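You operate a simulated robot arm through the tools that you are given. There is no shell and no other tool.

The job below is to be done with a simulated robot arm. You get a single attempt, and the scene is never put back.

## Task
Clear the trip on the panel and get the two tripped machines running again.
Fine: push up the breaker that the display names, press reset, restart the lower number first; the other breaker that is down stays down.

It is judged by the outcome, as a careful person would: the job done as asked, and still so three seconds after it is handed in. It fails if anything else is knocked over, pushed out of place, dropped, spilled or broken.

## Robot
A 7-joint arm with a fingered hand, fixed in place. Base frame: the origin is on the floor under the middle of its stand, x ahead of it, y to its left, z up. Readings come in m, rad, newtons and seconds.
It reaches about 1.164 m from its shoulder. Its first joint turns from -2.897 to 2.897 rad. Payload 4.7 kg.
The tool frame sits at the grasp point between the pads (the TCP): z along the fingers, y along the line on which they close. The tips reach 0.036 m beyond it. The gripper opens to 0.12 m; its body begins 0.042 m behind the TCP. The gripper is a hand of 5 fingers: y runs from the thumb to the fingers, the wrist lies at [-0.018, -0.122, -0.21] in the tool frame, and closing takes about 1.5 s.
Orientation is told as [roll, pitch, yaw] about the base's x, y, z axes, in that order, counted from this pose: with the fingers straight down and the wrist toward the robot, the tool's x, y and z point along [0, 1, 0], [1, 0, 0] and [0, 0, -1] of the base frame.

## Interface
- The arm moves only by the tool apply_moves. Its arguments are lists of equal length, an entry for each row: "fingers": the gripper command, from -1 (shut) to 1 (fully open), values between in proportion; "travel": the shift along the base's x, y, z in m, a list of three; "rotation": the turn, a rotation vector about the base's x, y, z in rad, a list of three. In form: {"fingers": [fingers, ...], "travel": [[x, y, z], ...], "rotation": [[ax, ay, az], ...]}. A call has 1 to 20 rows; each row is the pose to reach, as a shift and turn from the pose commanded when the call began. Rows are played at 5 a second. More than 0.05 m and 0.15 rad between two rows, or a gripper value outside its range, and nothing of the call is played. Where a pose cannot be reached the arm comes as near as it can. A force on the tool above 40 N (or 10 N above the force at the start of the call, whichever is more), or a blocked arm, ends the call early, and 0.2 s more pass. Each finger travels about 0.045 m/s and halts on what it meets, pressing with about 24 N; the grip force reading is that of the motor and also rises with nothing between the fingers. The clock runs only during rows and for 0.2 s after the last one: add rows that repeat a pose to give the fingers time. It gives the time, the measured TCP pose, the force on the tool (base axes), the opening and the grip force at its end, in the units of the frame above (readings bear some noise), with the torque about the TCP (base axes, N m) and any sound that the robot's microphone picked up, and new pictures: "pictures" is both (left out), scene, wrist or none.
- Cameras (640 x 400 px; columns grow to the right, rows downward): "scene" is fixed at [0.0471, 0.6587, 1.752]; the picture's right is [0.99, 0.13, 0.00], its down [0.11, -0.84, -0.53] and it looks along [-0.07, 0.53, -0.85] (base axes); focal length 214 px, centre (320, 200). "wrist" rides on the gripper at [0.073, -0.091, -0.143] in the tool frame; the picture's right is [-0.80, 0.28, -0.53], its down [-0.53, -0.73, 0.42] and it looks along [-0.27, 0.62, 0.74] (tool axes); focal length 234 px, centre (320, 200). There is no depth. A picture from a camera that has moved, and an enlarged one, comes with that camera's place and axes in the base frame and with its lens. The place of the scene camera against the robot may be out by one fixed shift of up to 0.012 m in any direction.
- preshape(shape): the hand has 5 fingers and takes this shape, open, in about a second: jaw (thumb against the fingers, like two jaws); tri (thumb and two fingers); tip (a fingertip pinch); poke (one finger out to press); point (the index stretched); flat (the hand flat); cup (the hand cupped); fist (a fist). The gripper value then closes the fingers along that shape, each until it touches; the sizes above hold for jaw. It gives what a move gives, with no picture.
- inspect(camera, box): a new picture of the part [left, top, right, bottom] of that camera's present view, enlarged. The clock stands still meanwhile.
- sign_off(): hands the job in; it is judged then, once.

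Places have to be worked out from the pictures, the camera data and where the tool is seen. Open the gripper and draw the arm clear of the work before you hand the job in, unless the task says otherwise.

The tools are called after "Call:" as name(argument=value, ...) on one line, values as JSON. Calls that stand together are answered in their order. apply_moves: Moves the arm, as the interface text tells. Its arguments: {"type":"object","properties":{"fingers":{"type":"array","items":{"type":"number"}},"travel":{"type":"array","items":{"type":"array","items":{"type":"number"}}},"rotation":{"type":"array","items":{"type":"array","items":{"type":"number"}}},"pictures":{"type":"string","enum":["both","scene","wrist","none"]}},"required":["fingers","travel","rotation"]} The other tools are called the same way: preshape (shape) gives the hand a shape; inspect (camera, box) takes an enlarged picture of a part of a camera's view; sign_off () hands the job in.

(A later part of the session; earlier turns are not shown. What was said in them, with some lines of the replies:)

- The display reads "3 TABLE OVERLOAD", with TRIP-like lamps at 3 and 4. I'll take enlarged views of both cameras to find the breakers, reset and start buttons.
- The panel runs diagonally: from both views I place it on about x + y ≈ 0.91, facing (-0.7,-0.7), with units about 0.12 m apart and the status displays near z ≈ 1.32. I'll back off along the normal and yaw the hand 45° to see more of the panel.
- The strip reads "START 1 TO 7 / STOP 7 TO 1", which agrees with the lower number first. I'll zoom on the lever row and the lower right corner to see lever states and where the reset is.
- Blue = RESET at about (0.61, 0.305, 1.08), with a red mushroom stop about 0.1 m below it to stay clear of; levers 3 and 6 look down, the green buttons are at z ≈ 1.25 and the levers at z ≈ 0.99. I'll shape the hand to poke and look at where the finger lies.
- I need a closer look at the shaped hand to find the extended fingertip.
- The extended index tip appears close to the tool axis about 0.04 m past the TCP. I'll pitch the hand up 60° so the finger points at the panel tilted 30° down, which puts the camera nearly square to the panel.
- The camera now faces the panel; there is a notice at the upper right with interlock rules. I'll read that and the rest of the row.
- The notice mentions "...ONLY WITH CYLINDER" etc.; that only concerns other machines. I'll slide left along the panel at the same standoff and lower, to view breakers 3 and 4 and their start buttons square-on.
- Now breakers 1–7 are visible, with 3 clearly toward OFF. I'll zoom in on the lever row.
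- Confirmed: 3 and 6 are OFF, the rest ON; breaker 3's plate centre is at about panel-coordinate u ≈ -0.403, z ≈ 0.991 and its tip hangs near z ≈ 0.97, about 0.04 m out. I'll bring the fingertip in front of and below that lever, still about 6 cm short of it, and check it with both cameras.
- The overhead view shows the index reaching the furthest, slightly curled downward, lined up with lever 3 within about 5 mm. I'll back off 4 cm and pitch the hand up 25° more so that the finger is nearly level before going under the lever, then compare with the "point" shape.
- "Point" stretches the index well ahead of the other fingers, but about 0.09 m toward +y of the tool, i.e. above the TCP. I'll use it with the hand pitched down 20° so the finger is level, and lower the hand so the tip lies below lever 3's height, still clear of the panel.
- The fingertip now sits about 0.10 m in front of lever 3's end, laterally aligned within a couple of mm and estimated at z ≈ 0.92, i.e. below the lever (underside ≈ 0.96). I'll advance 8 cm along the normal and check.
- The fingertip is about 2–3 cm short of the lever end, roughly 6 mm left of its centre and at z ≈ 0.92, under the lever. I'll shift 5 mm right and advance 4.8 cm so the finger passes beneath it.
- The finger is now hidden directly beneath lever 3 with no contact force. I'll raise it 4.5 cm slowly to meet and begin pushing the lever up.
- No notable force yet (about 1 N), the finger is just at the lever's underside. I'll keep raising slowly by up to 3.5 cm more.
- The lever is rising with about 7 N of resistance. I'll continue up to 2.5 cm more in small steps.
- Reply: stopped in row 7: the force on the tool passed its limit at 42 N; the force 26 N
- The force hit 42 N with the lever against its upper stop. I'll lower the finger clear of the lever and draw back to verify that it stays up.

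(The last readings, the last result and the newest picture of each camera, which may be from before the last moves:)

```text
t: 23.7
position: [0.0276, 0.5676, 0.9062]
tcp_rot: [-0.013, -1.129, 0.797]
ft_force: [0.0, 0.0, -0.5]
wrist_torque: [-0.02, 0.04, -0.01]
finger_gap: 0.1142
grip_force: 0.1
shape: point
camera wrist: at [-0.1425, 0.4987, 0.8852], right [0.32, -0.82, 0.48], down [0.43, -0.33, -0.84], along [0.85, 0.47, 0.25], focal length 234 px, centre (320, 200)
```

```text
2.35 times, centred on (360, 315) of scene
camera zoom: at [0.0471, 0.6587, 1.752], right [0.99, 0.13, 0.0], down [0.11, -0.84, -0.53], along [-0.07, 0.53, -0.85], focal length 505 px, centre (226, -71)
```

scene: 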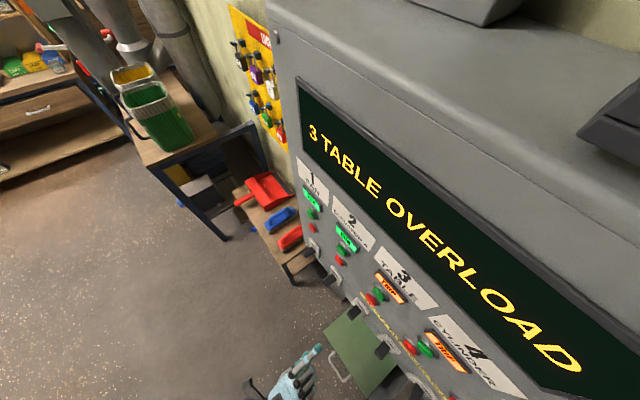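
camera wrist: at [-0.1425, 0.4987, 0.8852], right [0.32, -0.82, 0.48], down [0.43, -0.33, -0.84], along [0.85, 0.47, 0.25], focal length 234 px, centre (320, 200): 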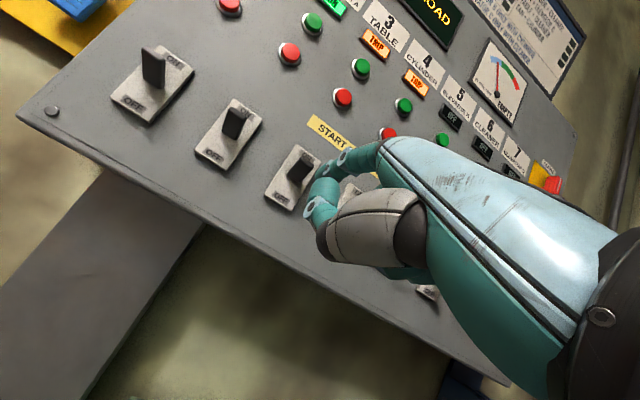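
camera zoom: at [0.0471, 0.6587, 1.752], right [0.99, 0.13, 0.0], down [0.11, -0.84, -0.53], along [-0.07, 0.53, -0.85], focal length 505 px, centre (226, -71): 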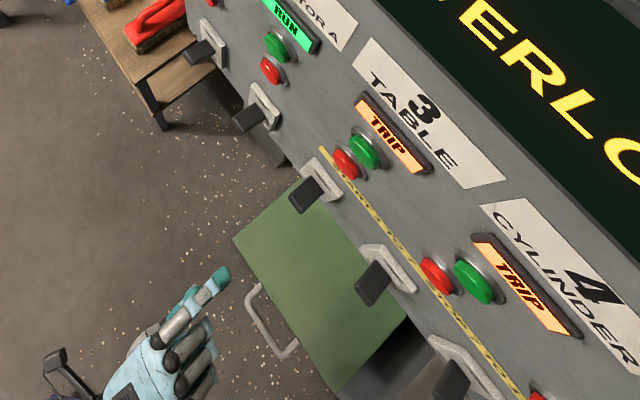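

Breaker 3 now matches the ON levers and 6 is untouched. Next is RESET at u ≈ 0.209, z ≈ 1.092; I'll travel right along the panel at a safe standoff, tipping the finger downward so the hand stays clear of the stop mushroom below.

Call:
apply_moves(fingers=[1, 1, 1, 1, 1, 1, 1, 1, 1, 1, 1, 1, 1, 1, 1, 1, 1, 1, 1, 1], travel=[[0.022, -0.0237, 0.0086], [0.0441, -0.0474, 0.0172], [0.0661, -0.071, 0.0258], [0.0882, -0.0947, 0.0344], [0.1102, -0.1184, 0.043], [0.1322, -0.1421, 0.0517], [0.1543, -0.1658, 0.0603], [0.1763, -0.1894, 0.0689], [0.1984, -0.2131, 0.0775], [0.2204, -0.2368, 0.0861], [0.2424, -0.2605, 0.0947], [0.2645, -0.2842, 0.1033], [0.2865, -0.3078, 0.1119], [0.3085, -0.3315, 0.1206], [0.3306, -0.3552, 0.1292], [0.3526, -0.3789, 0.1378], [0.3747, -0.4025, 0.1464], [0.3967, -0.4262, 0.155], [0.3967, -0.4262, 0.155], [0.3967, -0.4262, 0.155]], rotation=[[-0.028, 0.028, 0], [-0.056, 0.056, 0], [-0.084, 0.084, 0], [-0.112, 0.112, 0], [-0.14, 0.14, 0], [-0.168, 0.168, 0], [-0.196, 0.196, 0], [-0.224, 0.224, 0], [-0.252, 0.252, 0], [-0.28, 0.28, 0], [-0.28, 0.28, 0], [-0.28, 0.28, 0], [-0.28, 0.28, 0], [-0.28, 0.28, 0], [-0.28, 0.28, 0], [-0.28, 0.28, 0], [-0.28, 0.28, 0], [-0.28, 0.28, 0], [-0.28, 0.28, 0], [-0.28, 0.28, 0]], pictures="both")

```text
t: 27.9
position: [0.4248, 0.14, 1.0601]
tcp_rot: [-0.007, -0.733, 0.792]
ft_force: [0.0, 0.7, -0.2]
wrist_torque: [0.0, -0.01, 0.01]
finger_gap: 0.1143
grip_force: 0.0
shape: point
out of reach, approached as far as the arm can: row 17
camera wrist: at [0.2587, 0.0745, 1.1052], right [0.47, -0.67, 0.58], down [0.2, -0.56, -0.8], along [0.86, 0.49, -0.13], focal length 234 px, centre (320, 200)
```

scene: 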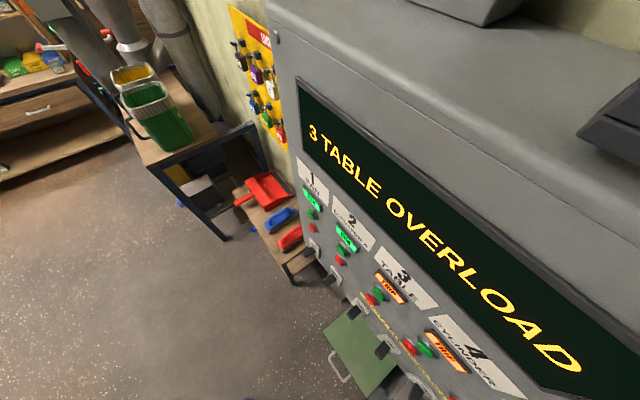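
wrist: 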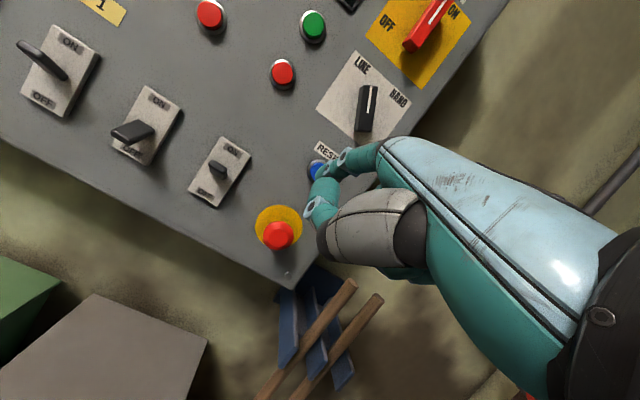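

The hand is in front of the RESET area. I'll zoom in on the finger, the blue button and the mushroom.

Call:
inspect(camera="wrist", box=[230, 70, 430, 270])

Call:
inspect(camera="wrist", box=[285, 120, 375, 210])

```text
2.00 times, centred on (330, 170) of wrist
camera zoom: at [0.2587, 0.0745, 1.1052], right [0.47, -0.67, 0.58], down [0.2, -0.56, -0.8], along [0.86, 0.49, -0.13], focal length 468 px, centre (300, 260)
```

zoom: 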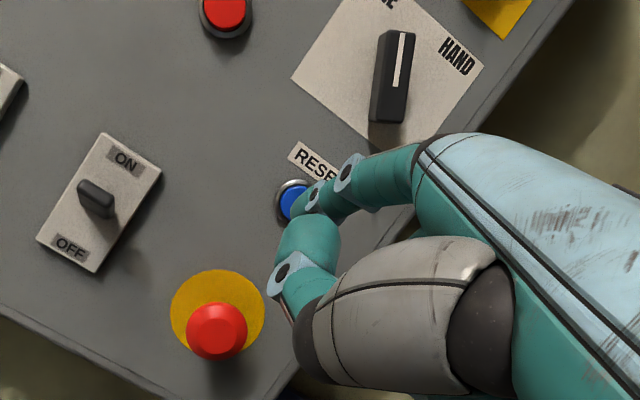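

```text
4.44 times, centred on (330, 165) of wrist
camera zoom: at [0.2587, 0.0745, 1.1052], right [0.47, -0.67, 0.58], down [0.2, -0.56, -0.8], along [0.86, 0.49, -0.13], focal length 1041 px, centre (276, 356)
```

zoom: 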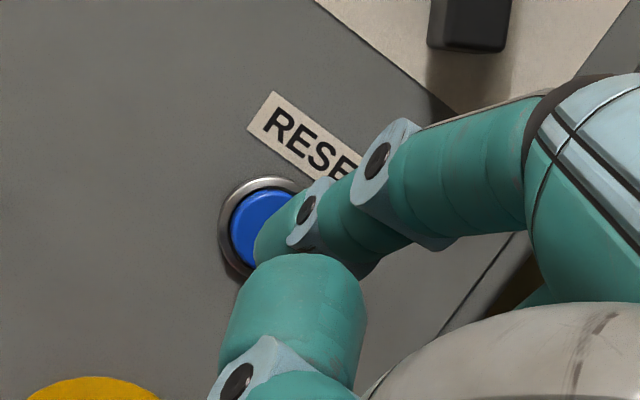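

RESET measures u ≈ 0.213, z ≈ 1.089; the fingertip is about 3 cm to its left in real position and 16 cm short of it. I'll move right 3 cm and advance 12 cm, then re-check alignment.

Call:
apply_moves(fingers=[1, 1, 1, 1, 1, 1], travel=[[0.0265, 0.0159, 0], [0.053, 0.0318, 0], [0.0795, 0.0477, 0], [0.106, 0.0636, 0], [0.106, 0.0636, 0], [0.106, 0.0636, 0]], rotation=[[0, 0, 0], [0, 0, 0], [0, 0, 0], [0, 0, 0], [0, 0, 0], [0, 0, 0]], pictures="none")

Call:
inspect(camera="wrist", box=[230, 70, 430, 270])

Call:
inspect(camera="wrist", box=[285, 120, 375, 210])

```text
t: 29.3
position: [0.4728, 0.1455, 1.0931]
tcp_rot: [-0.006, -0.732, 0.791]
ft_force: [0.3, 0.3, 0.4]
wrist_torque: [-0.01, 0.02, 0.01]
finger_gap: 0.0002
grip_force: 0.1
shape: point
out of reach, approached as far as the arm can: row 1, 2, 3, 4, 5, 6
```

```text
2.00 times, centred on (330, 170) of wrist
camera zoom: at [0.3055, 0.0802, 1.139], right [0.47, -0.67, 0.58], down [0.2, -0.56, -0.8], along [0.86, 0.49, -0.13], focal length 468 px, centre (300, 260)
```

zoom: 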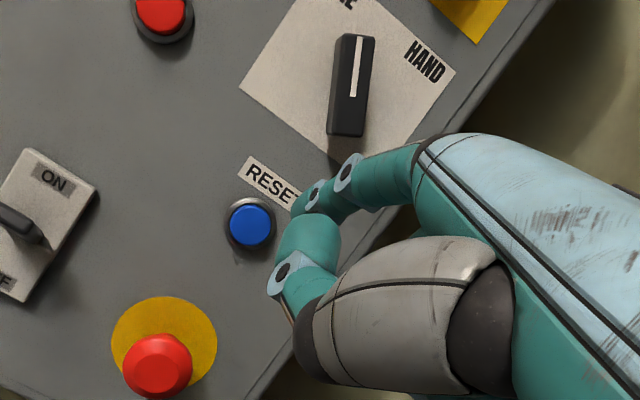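

```text
4.44 times, centred on (330, 165) of wrist
camera zoom: at [0.3055, 0.0802, 1.139], right [0.47, -0.67, 0.58], down [0.2, -0.56, -0.8], along [0.86, 0.49, -0.13], focal length 1041 px, centre (276, 356)
```

zoom: 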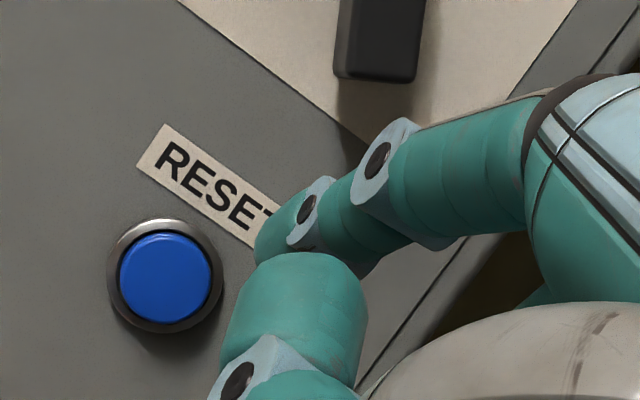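

The arm couldn't reach that pose (it stopped at (0.473, 0.146, 1.093)), likely a wrist limit with the hand yawed 45° so close to the base. I'll turn the hand about 24° clockwise so it lies nearer to the arm's own plane, staying clear of the panel.

Call:
apply_moves(fingers=[1, 1, 1, 1, 1, 1, 1, 1], travel=[[-0.011, -0.002, 0], [-0.022, -0.004, 0], [-0.034, -0.007, 0.001], [-0.045, -0.01, 0.002], [-0.056, -0.012, 0.003], [-0.056, -0.012, 0.003], [-0.056, -0.012, 0.003], [-0.056, -0.012, 0.003]], rotation=[[0, 0, -0.07], [0, 0, -0.14], [0, 0, -0.21], [0, 0, -0.28], [0, 0, -0.35], [0, 0, -0.42], [0, 0, -0.42], [0, 0, -0.42]], pictures="wrist")

```text
t: 31.1
position: [0.4192, 0.1371, 1.0992]
tcp_rot: [-0.004, -0.733, 0.373]
ft_force: [0.7, 0.3, -0.7]
wrist_torque: [0.0, 0.03, 0.02]
finger_gap: 0.0
grip_force: 0.2
shape: point
out of reach, approached as far as the arm can: row 4, 5, 6, 7, 8
camera wrist: at [0.2399, 0.1462, 1.144], right [0.15, -0.8, 0.58], down [-0.05, -0.59, -0.8], along [0.99, 0.09, -0.13], focal length 234 px, centre (320, 200)
```

wrist: 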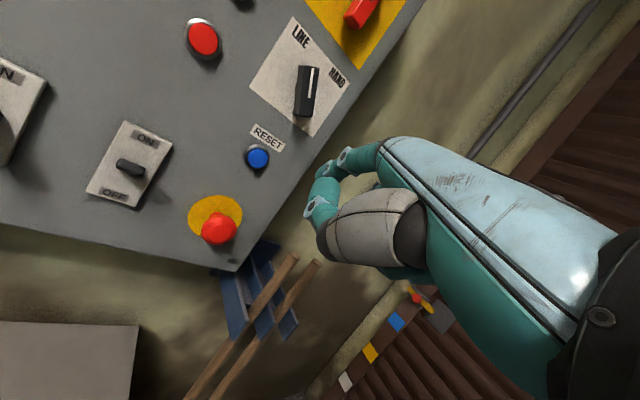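

The commanded pose resets to the measured one after an out-of-reach, so I know where I am: (0.419, 0.137, 1.099), yaw 0.37. I'll pitch the hand down another 17° (raising the wrist, which should ease the reach) and move toward a spot about 8 cm in front of RESET.

Call:
apply_moves(fingers=[1, 1, 1, 1, 1, 1, 1, 1], travel=[[0, 0, 0], [0.005, 0.005, 0], [0.015, 0.015, 0], [0.03, 0.03, 0], [0.045, 0.045, 0], [0.0588, 0.06, -0.002], [0.0588, 0.06, -0.002], [0.0588, 0.06, -0.002]], rotation=[[-0.0274, 0.0698, 0], [-0.0548, 0.1397, 0], [-0.0821, 0.2095, 0], [-0.1095, 0.2793, 0], [-0.1095, 0.2793, 0], [-0.1095, 0.2793, 0], [-0.1095, 0.2793, 0], [-0.1095, 0.2793, 0]], pictures="wrist")

```text
t: 32.9
position: [0.4765, 0.1978, 1.0969]
tcp_rot: [-0.006, -0.433, 0.373]
ft_force: [0.1, 0.3, 0.1]
wrist_torque: [0.01, 0.0, -0.02]
finger_gap: 0.0002
grip_force: 0.0
shape: point
camera wrist: at [0.3179, 0.2134, 1.1889], right [0.32, -0.73, 0.6], down [-0.26, -0.68, -0.69], along [0.91, 0.07, -0.41], focal length 234 px, centre (320, 200)
```

wrist: 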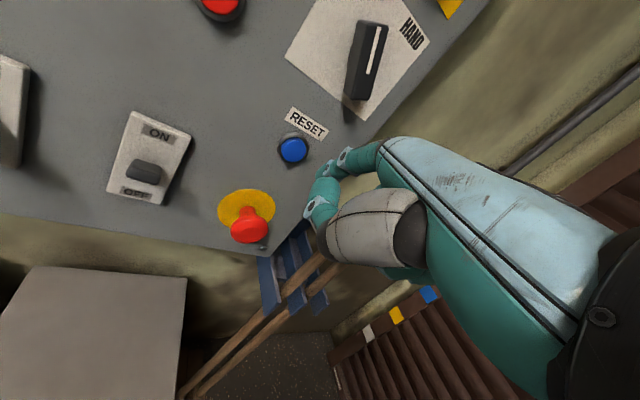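

That pose was reached. I'll zoom in to see the fingertip against RESET.

Call:
inspect(camera="wrist", box=[240, 90, 400, 250])

```text
2.50 times, centred on (320, 170) of wrist
camera zoom: at [0.3179, 0.2134, 1.1889], right [0.32, -0.73, 0.6], down [-0.26, -0.68, -0.69], along [0.91, 0.07, -0.41], focal length 585 px, centre (320, 275)
```

zoom: 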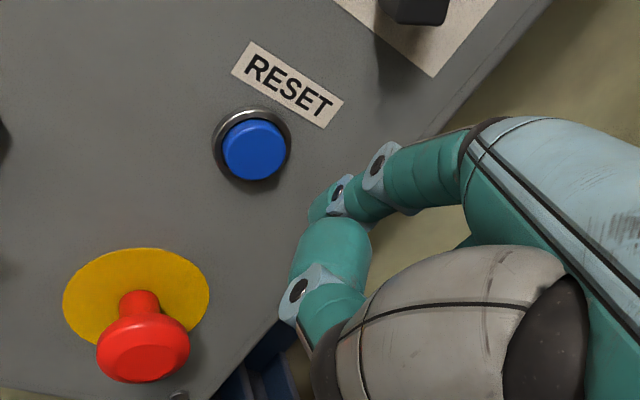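

From several views RESET is at u ≈ 0.212, z ≈ 1.088, and I estimate the fingertip at u ≈ 0.214, s ≈ 0.569, z ≈ 1.102 (button face s ≈ 0.636). I'll close to about 2 cm, lowering 13 mm, and re-check.

Call:
apply_moves(fingers=[1, 1, 1, 1, 1], travel=[[0.01, 0.011, -0.005], [0.02, 0.022, -0.009], [0.0304, 0.0332, -0.013], [0.0304, 0.0332, -0.013], [0.0304, 0.0332, -0.013]], rotation=[[0, 0, 0], [0, 0, 0], [0, 0, 0], [0, 0, 0], [0, 0, 0]], pictures="wrist")

Call:
inspect(camera="wrist", box=[250, 90, 410, 250])

```text
t: 34.1
position: [0.5075, 0.2325, 1.0842]
tcp_rot: [-0.007, -0.433, 0.374]
ft_force: [0.3, 0.6, -0.5]
wrist_torque: [0.02, 0.0, 0.0]
finger_gap: 0.0
grip_force: 0.0
shape: point
camera wrist: at [0.3488, 0.2474, 1.1757], right [0.32, -0.73, 0.6], down [-0.26, -0.68, -0.69], along [0.91, 0.07, -0.41], focal length 234 px, centre (320, 200)
```

wrist: 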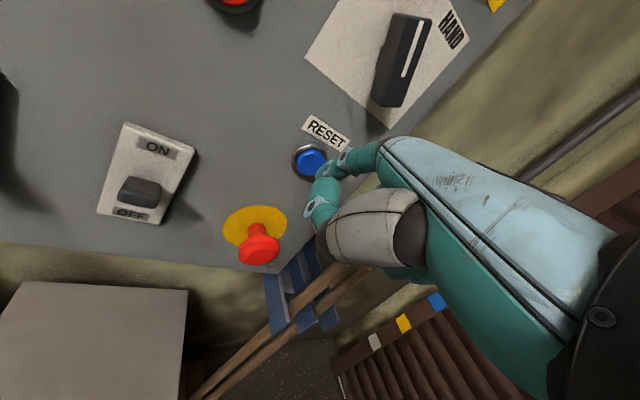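

```text
2.50 times, centred on (330, 170) of wrist
camera zoom: at [0.3488, 0.2474, 1.1757], right [0.32, -0.73, 0.6], down [-0.26, -0.68, -0.69], along [0.91, 0.07, -0.41], focal length 585 px, centre (295, 275)
```

zoom: 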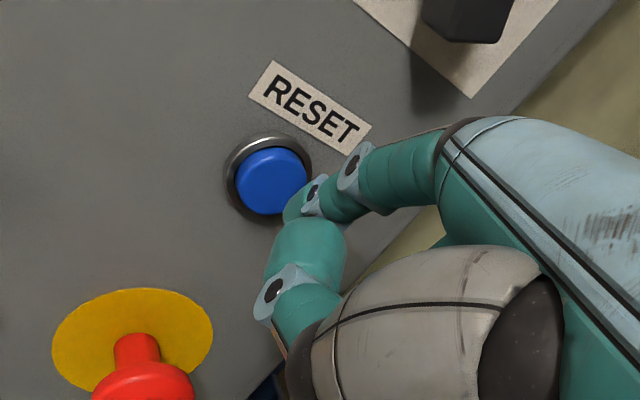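

Tip and RESET centre now agree to about 3 mm laterally, with roughly 2 cm to go. I'll push along the panel normal in small steps.

Call:
apply_moves(fingers=[1, 1, 1, 1, 1, 1, 1, 1], travel=[[0.004, 0.003, 0], [0.0075, 0.0065, 0], [0.0105, 0.0095, 0], [0.0135, 0.0125, 0], [0.0155, 0.0145, 0], [0.0175, 0.0165, 0], [0.0195, 0.0185, 0], [0.0195, 0.0185, 0]], rotation=[[0, 0, 0], [0, 0, 0], [0, 0, 0], [0, 0, 0], [0, 0, 0], [0, 0, 0], [0, 0, 0], [0, 0, 0]], pictures="both")

Call:
inspect(camera="wrist", box=[250, 90, 410, 250])

```text
t: 35.9
position: [0.5277, 0.2498, 1.0841]
tcp_rot: [-0.005, -0.435, 0.371]
ft_force: [-2.2, -2.4, 1.4]
wrist_torque: [0.01, -0.07, -0.02]
finger_gap: 0.1142
grip_force: 0.1
shape: point
heard: click
camera wrist: at [0.3677, 0.2657, 1.1757], right [0.32, -0.73, 0.6], down [-0.26, -0.68, -0.69], along [0.91, 0.07, -0.41], focal length 234 px, centre (320, 200)
```

scene: 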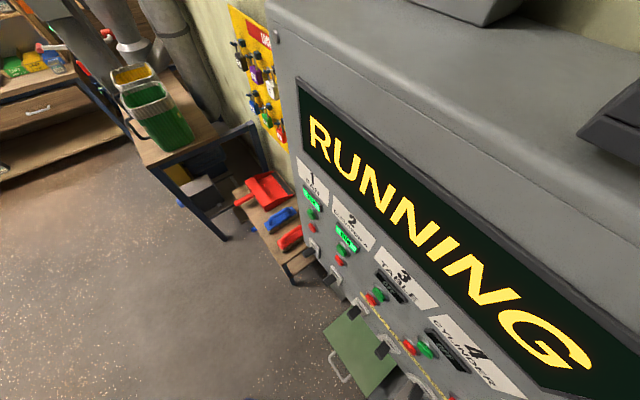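
wrist: 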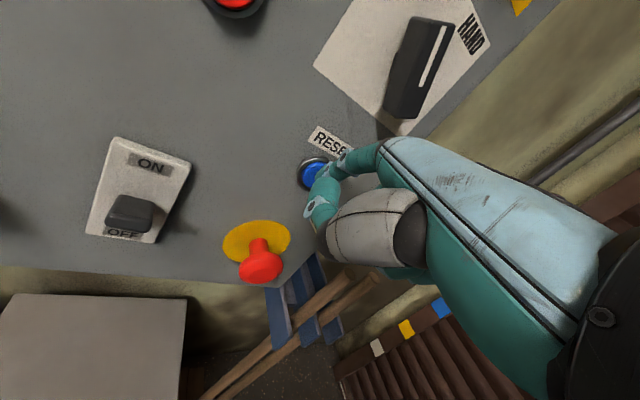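

```text
2.50 times, centred on (330, 170) of wrist
camera zoom: at [0.3677, 0.2657, 1.1757], right [0.32, -0.73, 0.6], down [-0.26, -0.68, -0.69], along [0.91, 0.07, -0.41], focal length 585 px, centre (295, 275)
```

zoom: 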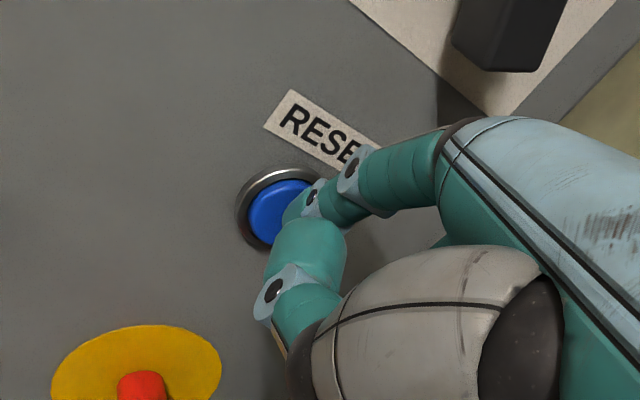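

A click was heard, the display changed to RUNNING and units 3 and 4 went from TRIP to off, so the reset worked. I'll back straight off the button, then sweep left at a standoff to the start button of unit 3 (u ≈ -0.401, z ≈ 1.26).

Call:
apply_moves(fingers=[1, 1, 1, 1, 1, 1, 1, 1, 1, 1, 1, 1, 1, 1, 1, 1, 1, 1, 1, 1], travel=[[-0.019, -0.019, 0], [-0.038, -0.038, 0], [-0.057, -0.057, 0], [-0.0896, -0.0314, 0.0103], [-0.1221, -0.0059, 0.0207], [-0.1547, 0.0197, 0.031], [-0.1873, 0.0453, 0.0413], [-0.2198, 0.0709, 0.0516], [-0.2524, 0.0964, 0.062], [-0.285, 0.122, 0.0723], [-0.3175, 0.1476, 0.0826], [-0.3501, 0.1731, 0.093], [-0.3826, 0.1987, 0.1033], [-0.4152, 0.2243, 0.1136], [-0.4478, 0.2499, 0.1239], [-0.4803, 0.2754, 0.1343], [-0.5129, 0.301, 0.1446], [-0.5129, 0.301, 0.1446], [-0.5129, 0.301, 0.1446], [-0.5129, 0.301, 0.1446]], rotation=[[0, 0, 0], [0, 0, 0], [0, 0, 0], [0.0118, -0.0181, 0.0292], [0.0236, -0.0361, 0.0584], [0.0354, -0.0542, 0.0876], [0.0473, -0.0723, 0.1168], [0.0591, -0.0903, 0.146], [0.0709, -0.1084, 0.1752], [0.0827, -0.1264, 0.2044], [0.0945, -0.1445, 0.2335], [0.1063, -0.1626, 0.2627], [0.1181, -0.1806, 0.2919], [0.13, -0.1987, 0.3211], [0.1418, -0.2168, 0.3503], [0.1536, -0.2348, 0.3795], [0.1654, -0.2529, 0.4087], [0.1654, -0.2529, 0.4087], [0.1654, -0.2529, 0.4087], [0.1654, -0.2529, 0.4087]], pictures="both")

```text
t: 40.1
position: [0.015, 0.5496, 1.2263]
tcp_rot: [-0.008, -0.734, 0.787]
ft_force: [0.4, -0.5, 0.8]
wrist_torque: [-0.02, 0.0, -0.02]
finger_gap: 0.1142
grip_force: 0.0
shape: point
camera wrist: at [-0.1532, 0.4861, 1.2723], right [0.46, -0.67, 0.58], down [0.19, -0.56, -0.8], along [0.87, 0.48, -0.13], focal length 234 px, centre (320, 200)
```

scene: 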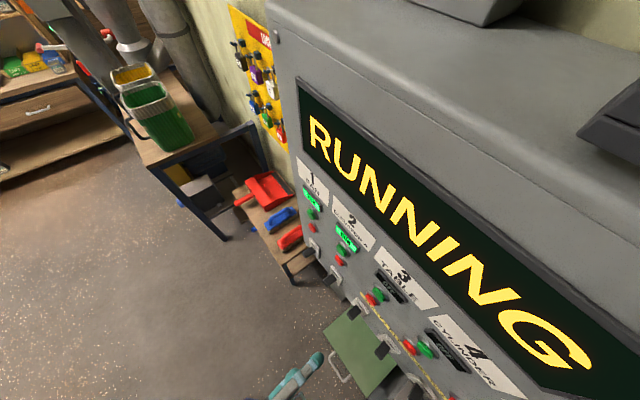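
wrist: 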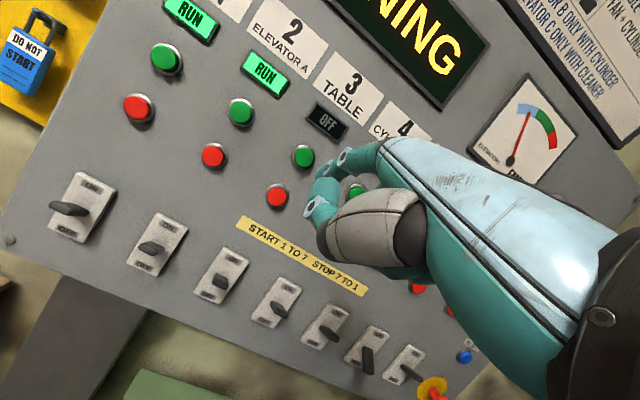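

Unit 3 shows OFF and is ready to start; breaker 6 is still down. I'll zoom in to locate green 3 and the fingertip.

Call:
inspect(camera="wrist", box=[240, 80, 400, 240])

Call:
inspect(camera="scene", box=[250, 240, 450, 400])

```text
2.50 times, centred on (320, 160) of wrist
camera zoom: at [-0.1532, 0.4861, 1.2723], right [0.46, -0.67, 0.58], down [0.19, -0.56, -0.8], along [0.87, 0.48, -0.13], focal length 585 px, centre (320, 300)
```

zoom: 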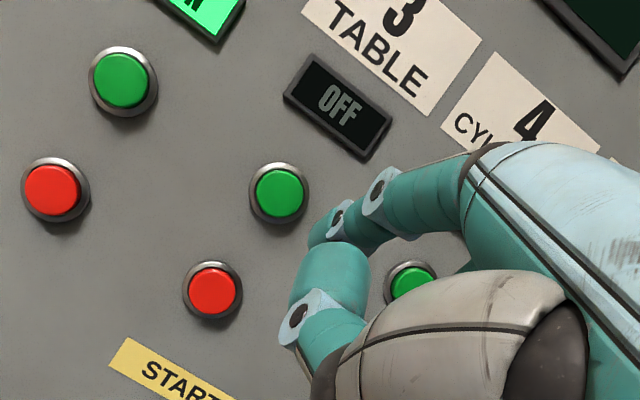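

```text
2.50 times, centred on (350, 320) of scene
camera zoom: at [0.0471, 0.6587, 1.752], right [0.99, 0.13, 0.0], down [0.11, -0.84, -0.53], along [-0.07, 0.53, -0.85], focal length 536 px, centre (245, -100)
```

zoom: 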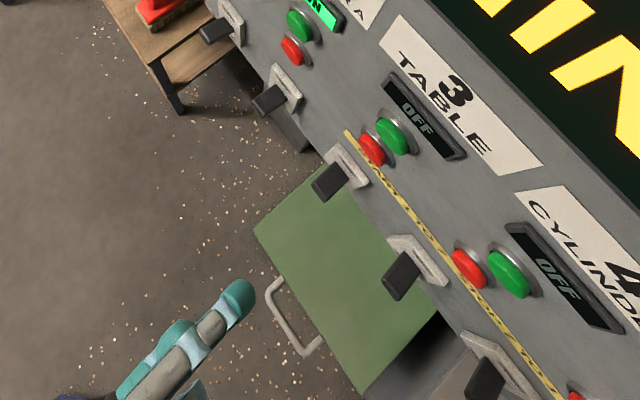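

Green 3 measures u ≈ -0.404, z ≈ 1.261 and the fingertip is at u ≈ -0.401, z ≈ 1.258, some 15 cm short. I'll advance 12.5 cm with a 3 mm correction and check.

Call:
apply_moves(fingers=[1, 1, 1, 1, 1, 1], travel=[[0.0215, 0.0227, 0.001], [0.043, 0.0455, 0.002], [0.0645, 0.0682, 0.003], [0.0859, 0.0909, 0.003], [0.0859, 0.0909, 0.003], [0.0859, 0.0909, 0.003]], rotation=[[0, 0, 0], [0, 0, 0], [0, 0, 0], [0, 0, 0], [0, 0, 0], [0, 0, 0]], pictures="none")

Call:
inspect(camera="wrist", box=[240, 80, 400, 240])

Call:
inspect(camera="scene", box=[300, 240, 460, 400])

```text
t: 41.5
position: [0.0983, 0.6431, 1.2295]
tcp_rot: [-0.006, -0.732, 0.784]
ft_force: [0.2, -1.0, 0.4]
wrist_torque: [0.0, -0.02, -0.02]
finger_gap: 0.1143
grip_force: 0.1
shape: point
```

```text
2.50 times, centred on (320, 160) of wrist
camera zoom: at [-0.0679, 0.5778, 1.275], right [0.46, -0.67, 0.58], down [0.19, -0.56, -0.8], along [0.87, 0.48, -0.13], focal length 585 px, centre (320, 300)
```

zoom: 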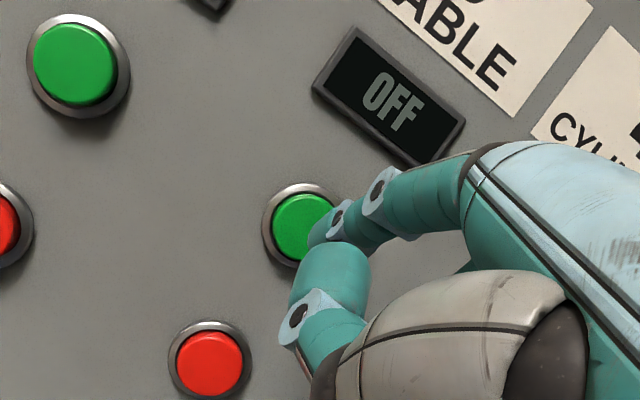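

```text
2.50 times, centred on (380, 320) of scene
camera zoom: at [0.0471, 0.6587, 1.752], right [0.99, 0.13, 0.0], down [0.11, -0.84, -0.53], along [-0.07, 0.53, -0.85], focal length 536 px, centre (170, -100)
```

zoom: 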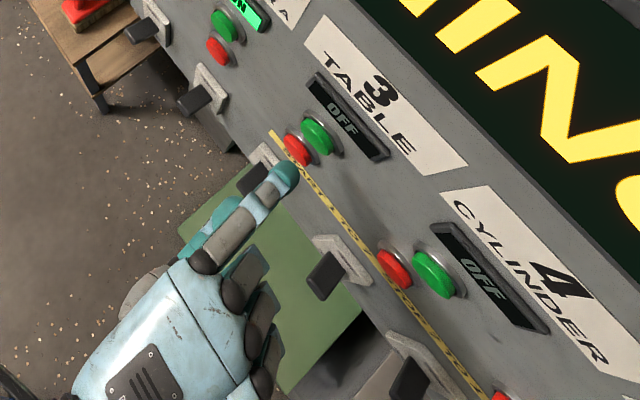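

Tip and green 3 line up within a few millimetres with about 2.5 cm to go. I'll press along the normal with a 2.5 mm leftward trim.

Call:
apply_moves(fingers=[1, 1, 1, 1, 1, 1, 1, 1], travel=[[0.004, 0.0065, 0], [0.0085, 0.0115, 0], [0.012, 0.015, 0], [0.0145, 0.018, 0], [0.017, 0.0205, 0], [0.019, 0.0225, 0], [0.0205, 0.024, 0], [0.0205, 0.024, 0]], rotation=[[0, 0, 0], [0, 0, 0], [0, 0, 0], [0, 0, 0], [0, 0, 0], [0, 0, 0], [0, 0, 0], [0, 0, 0]], pictures="both")

```text
t: 43.3
position: [0.1195, 0.6654, 1.2319]
tcp_rot: [-0.005, -0.737, 0.784]
ft_force: [-3.6, -2.5, 1.8]
wrist_torque: [0.19, -0.14, 0.07]
finger_gap: 0.1143
grip_force: 0.1
shape: point
heard: click
camera wrist: at [-0.0473, 0.6014, 1.277], right [0.46, -0.67, 0.58], down [0.19, -0.56, -0.8], along [0.87, 0.48, -0.13], focal length 234 px, centre (320, 200)
```

scene: 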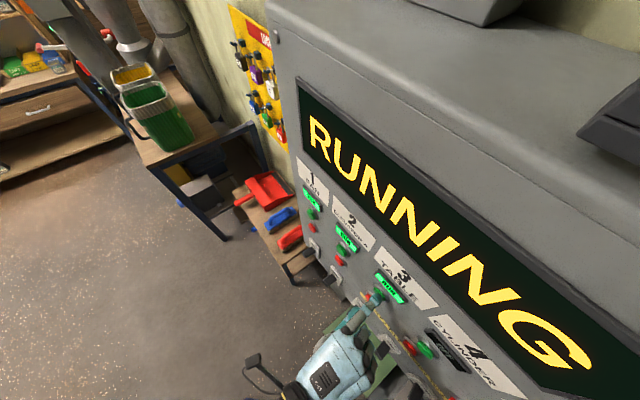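
wrist: 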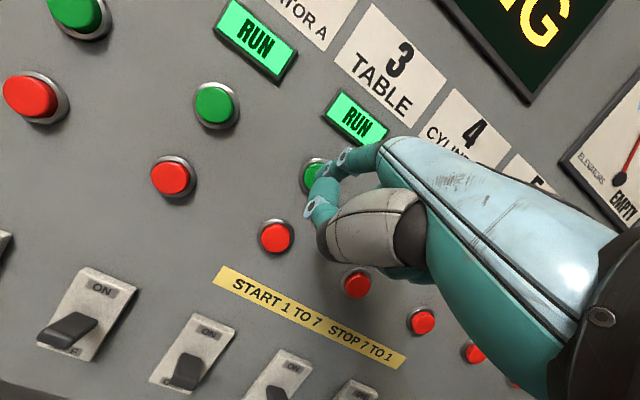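

Click heard and unit 3 shows RUN. I'll back off 7 cm, slide one unit pitch (0.121 m) to the right, and check alignment on green 4.

Call:
apply_moves(fingers=[1, 1, 1, 1, 1, 1, 1, 1, 1], travel=[[-0.0165, -0.0165, 0], [-0.033, -0.033, 0], [-0.0495, -0.0495, 0], [-0.028, -0.071, 0], [-0.0066, -0.0924, 0], [0.0149, -0.1139, 0], [0.0363, -0.1353, 0], [0.0363, -0.1353, 0], [0.0363, -0.1353, 0]], rotation=[[0, 0, 0], [0, 0, 0], [0, 0, 0], [0, 0, 0], [0, 0, 0], [0, 0, 0], [0, 0, 0], [0, 0, 0], [0, 0, 0]], pictures="both")

Call:
inspect(camera="wrist", box=[240, 80, 400, 240])

Call:
inspect(camera="scene", box=[320, 240, 480, 400])

```text
t: 45.3
position: [0.159, 0.5299, 1.2302]
tcp_rot: [-0.006, -0.733, 0.787]
ft_force: [-0.5, -0.3, -0.5]
wrist_torque: [-0.01, 0.0, 0.0]
finger_gap: 0.114
grip_force: 0.0
shape: point
camera wrist: at [-0.0086, 0.4667, 1.2748], right [0.46, -0.67, 0.58], down [0.19, -0.56, -0.8], along [0.87, 0.48, -0.13], focal length 234 px, centre (320, 200)
```

scene: 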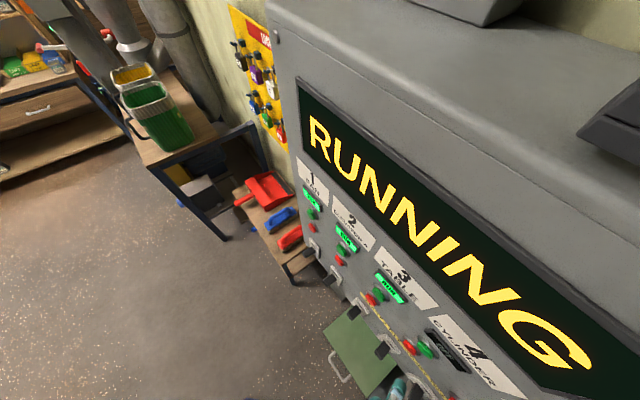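
wrist: 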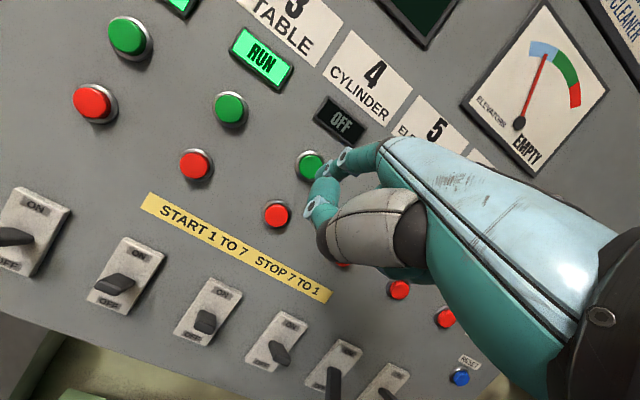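

```text
2.50 times, centred on (320, 160) of wrist
camera zoom: at [-0.0086, 0.4667, 1.2748], right [0.46, -0.67, 0.58], down [0.19, -0.56, -0.8], along [0.87, 0.48, -0.13], focal length 585 px, centre (320, 300)
```

zoom: 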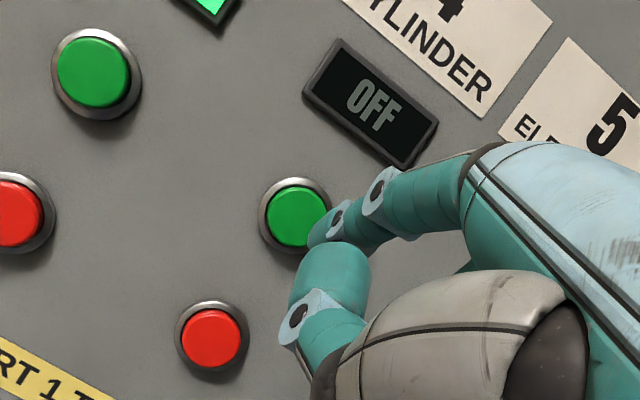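

```text
2.50 times, centred on (400, 320) of scene
camera zoom: at [0.0471, 0.6587, 1.752], right [0.99, 0.13, 0.0], down [0.11, -0.84, -0.53], along [-0.07, 0.53, -0.85], focal length 536 px, centre (120, -100)
```

zoom: 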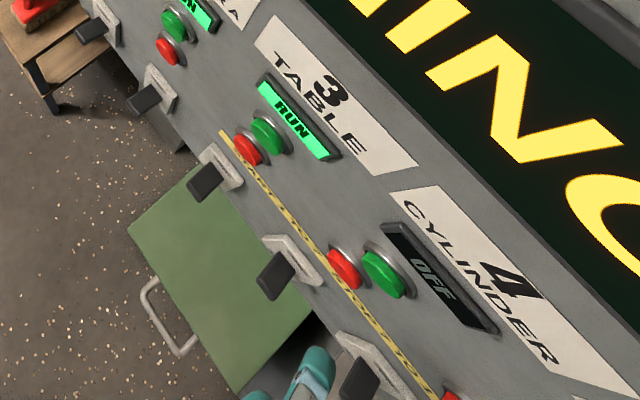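

Green 4 is at u ≈ -0.286, z ≈ 1.261 and the fingertip at u ≈ -0.285, z ≈ 1.261: aligned. I'll advance and press slowly, about 6.9 cm in total.

Call:
apply_moves(fingers=[1, 1, 1, 1, 1, 1, 1, 1, 1, 1], travel=[[0.0135, 0.0145, 0], [0.0265, 0.028, 0], [0.0345, 0.0365, 0], [0.039, 0.041, 0], [0.042, 0.044, 0], [0.044, 0.046, 0], [0.046, 0.048, 0], [0.0475, 0.0495, 0], [0.0485, 0.0505, 0], [0.0485, 0.0505, 0]], rotation=[[0, 0, 0], [0, 0, 0], [0, 0, 0], [0, 0, 0], [0, 0, 0], [0, 0, 0], [0, 0, 0], [0, 0, 0], [0, 0, 0], [0, 0, 0]], pictures="both")

```text
t: 47.5
position: [0.2045, 0.581, 1.2325]
tcp_rot: [-0.005, -0.733, 0.784]
ft_force: [-2.4, -2.3, 0.8]
wrist_torque: [0.18, -0.14, 0.06]
finger_gap: 0.1142
grip_force: 0.1
shape: point
heard: click
camera wrist: at [0.0378, 0.5171, 1.277], right [0.46, -0.67, 0.58], down [0.19, -0.56, -0.8], along [0.87, 0.48, -0.13], focal length 234 px, centre (320, 200)
```

scene: 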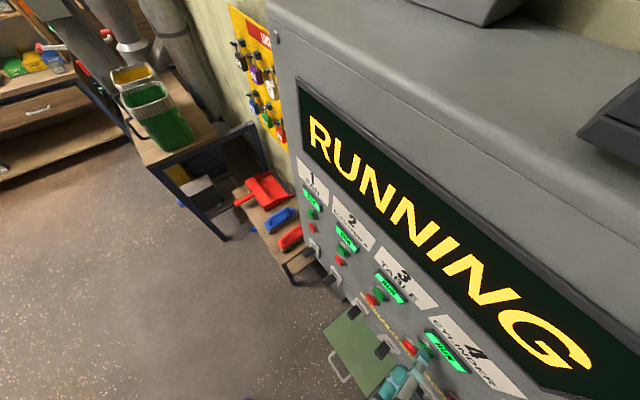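
wrist: 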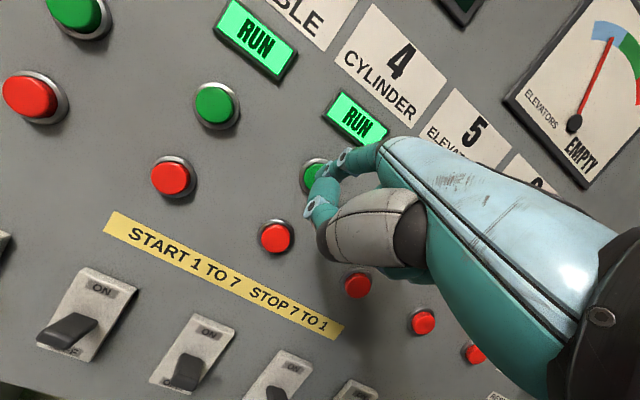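

Unit 4 now shows RUN too, after another click. I'll back the hand straight off the panel and well clear.

Call:
apply_moves(fingers=[1, 1, 1, 1, 1, 1, 1, 1, 1, 1], travel=[[-0.015, -0.015, 0], [-0.035, -0.035, 0], [-0.055, -0.055, 0], [-0.075, -0.075, 0], [-0.095, -0.095, 0], [-0.115, -0.115, 0.005], [-0.135, -0.135, 0.01], [-0.15, -0.15, 0.015], [-0.15, -0.15, 0.015], [-0.15, -0.15, 0.015]], rotation=[[0, 0, 0], [0, 0, 0], [0, 0, 0], [0, 0, 0], [0, 0, 0], [0, 0, 0], [0, 0, 0], [0, 0, 0], [0, 0, 0], [0, 0, 0]], pictures="both")

Call:
preshape(shape="jaw")

Call:
inspect(camera="wrist", box=[0, 0, 480, 400])

Call:
inspect(camera="scene", box=[280, 160, 500, 400])

```text
t: 49.7
position: [0.0565, 0.4303, 1.2468]
tcp_rot: [-0.005, -0.731, 0.785]
ft_force: [-0.8, -1.1, 0.8]
wrist_torque: [-0.02, 0.01, 0.01]
finger_gap: 0.1141
grip_force: 0.1
shape: point
camera wrist: at [-0.1112, 0.3655, 1.2919], right [0.46, -0.67, 0.58], down [0.19, -0.56, -0.8], along [0.87, 0.48, -0.13], focal length 234 px, centre (320, 200)
```

scene: 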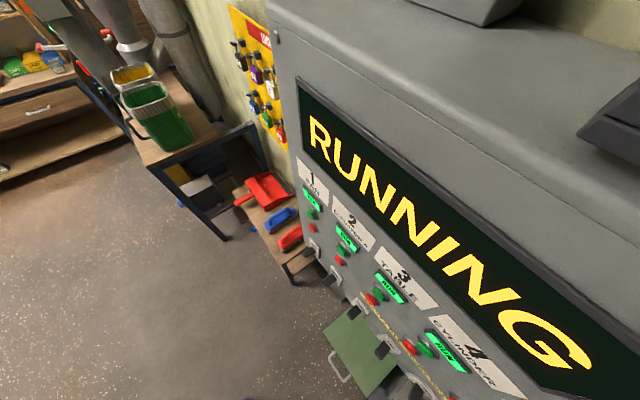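
wrist: 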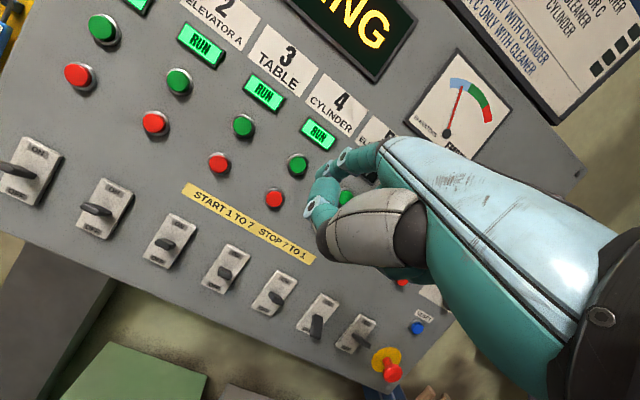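

```text
t: 50.6
position: [0.0552, 0.4294, 1.2472]
tcp_rot: [-0.005, -0.733, 0.784]
ft_force: [-0.2, 0.5, 0.2]
wrist_torque: [0.0, 0.01, -0.01]
finger_gap: 0.1197
grip_force: 0.0
shape: jaw
```

```text
1.00 times, centred on (240, 200) of wrist (not enlarged: the box is as wide or as high as the picture)
camera zoom: at [-0.1112, 0.3655, 1.2918], right [0.46, -0.67, 0.58], down [0.19, -0.56, -0.8], along [0.87, 0.48, -0.13], focal length 234 px, centre (400, 200)
```

zoom: 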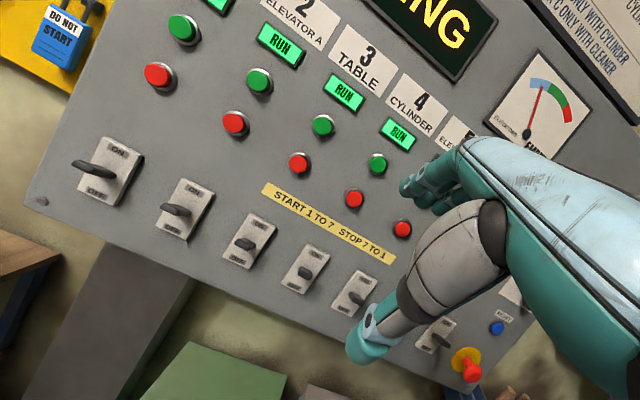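

```text
1.67 times, centred on (390, 280) of scene
camera zoom: at [0.0471, 0.6587, 1.752], right [0.99, 0.13, 0.0], down [0.11, -0.84, -0.53], along [-0.07, 0.53, -0.85], focal length 358 px, centre (203, 67)
```

zoom: 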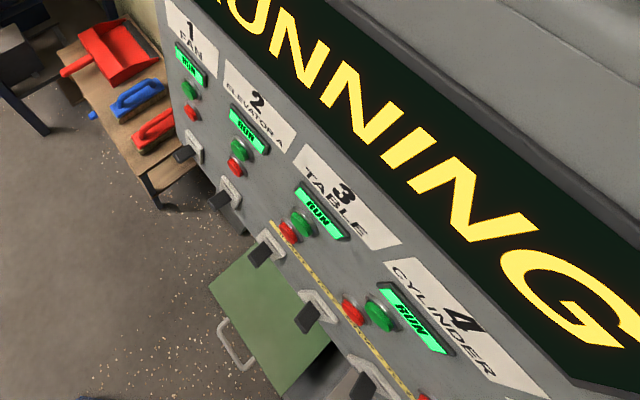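

Units 1–4 show RUN, the display reads RUNNING, breaker 3 is up, breaker 6 is still down, and the hand is clear and open. I'll wait about 3 seconds to confirm that nothing trips again.

Call:
apply_moves(fingers=[1, 1, 1, 1, 1, 1, 1, 1, 1, 1, 1, 1, 1, 1, 1], travel=[[0, 0, 0], [0, 0, 0], [0, 0, 0], [0, 0, 0], [0, 0, 0], [0, 0, 0], [0, 0, 0], [0, 0, 0], [0, 0, 0], [0, 0, 0], [0, 0, 0], [0, 0, 0], [0, 0, 0], [0, 0, 0], [0, 0, 0]], rotation=[[0, 0, 0], [0, 0, 0], [0, 0, 0], [0, 0, 0], [0, 0, 0], [0, 0, 0], [0, 0, 0], [0, 0, 0], [0, 0, 0], [0, 0, 0], [0, 0, 0], [0, 0, 0], [0, 0, 0], [0, 0, 0], [0, 0, 0]], pictures="both")

```text
t: 53.8
position: [0.0554, 0.4298, 1.2455]
tcp_rot: [-0.006, -0.735, 0.784]
ft_force: [0.7, 0.0, -0.1]
wrist_torque: [0.0, -0.01, 0.0]
finger_gap: 0.1195
grip_force: 0.1
shape: jaw
camera wrist: at [-0.1112, 0.3655, 1.2918], right [0.46, -0.67, 0.58], down [0.19, -0.56, -0.8], along [0.87, 0.48, -0.13], focal length 234 px, centre (320, 200)
```

scene: 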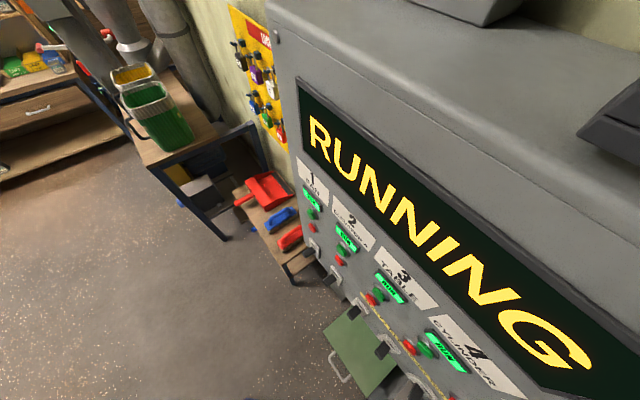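
wrist: 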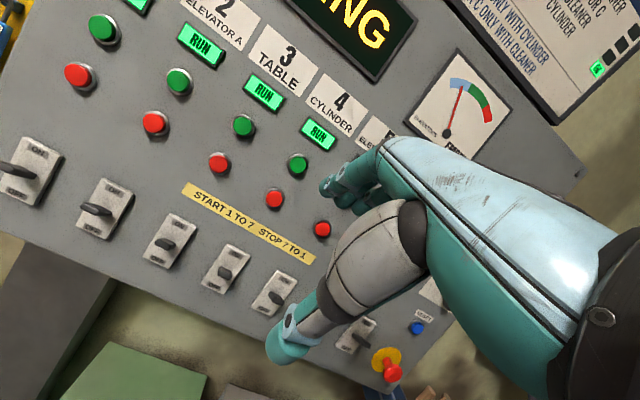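

The state is stable after the wait: RUNNING on the display, units 3 and 4 in RUN, and the hand clear and open. I'm handing the job in.

Call:
sign_off()

```text
The job is handed in.
```

The trip is cleared and both tripped machines, 3 (Table) and 4 (Cylinder), are running again. I did it in the order you gave:

1. **Breaker:** I pushed up breaker 3, the one the display named.
2. **Reset:** I pressed RESET. The display changed from "3 TABLE OVERLOAD" to "RUNNING", and units 3 and 4 went from TRIP to OFF.
3. **Restart:** I started machine 3 first, then machine 4. Both now show RUN.

Breaker 6, the other one that was down, is still down. Nothing else was knocked or moved.

I backed the hand off, opened it and waited three seconds. Nothing tripped again, so I handed the job in.
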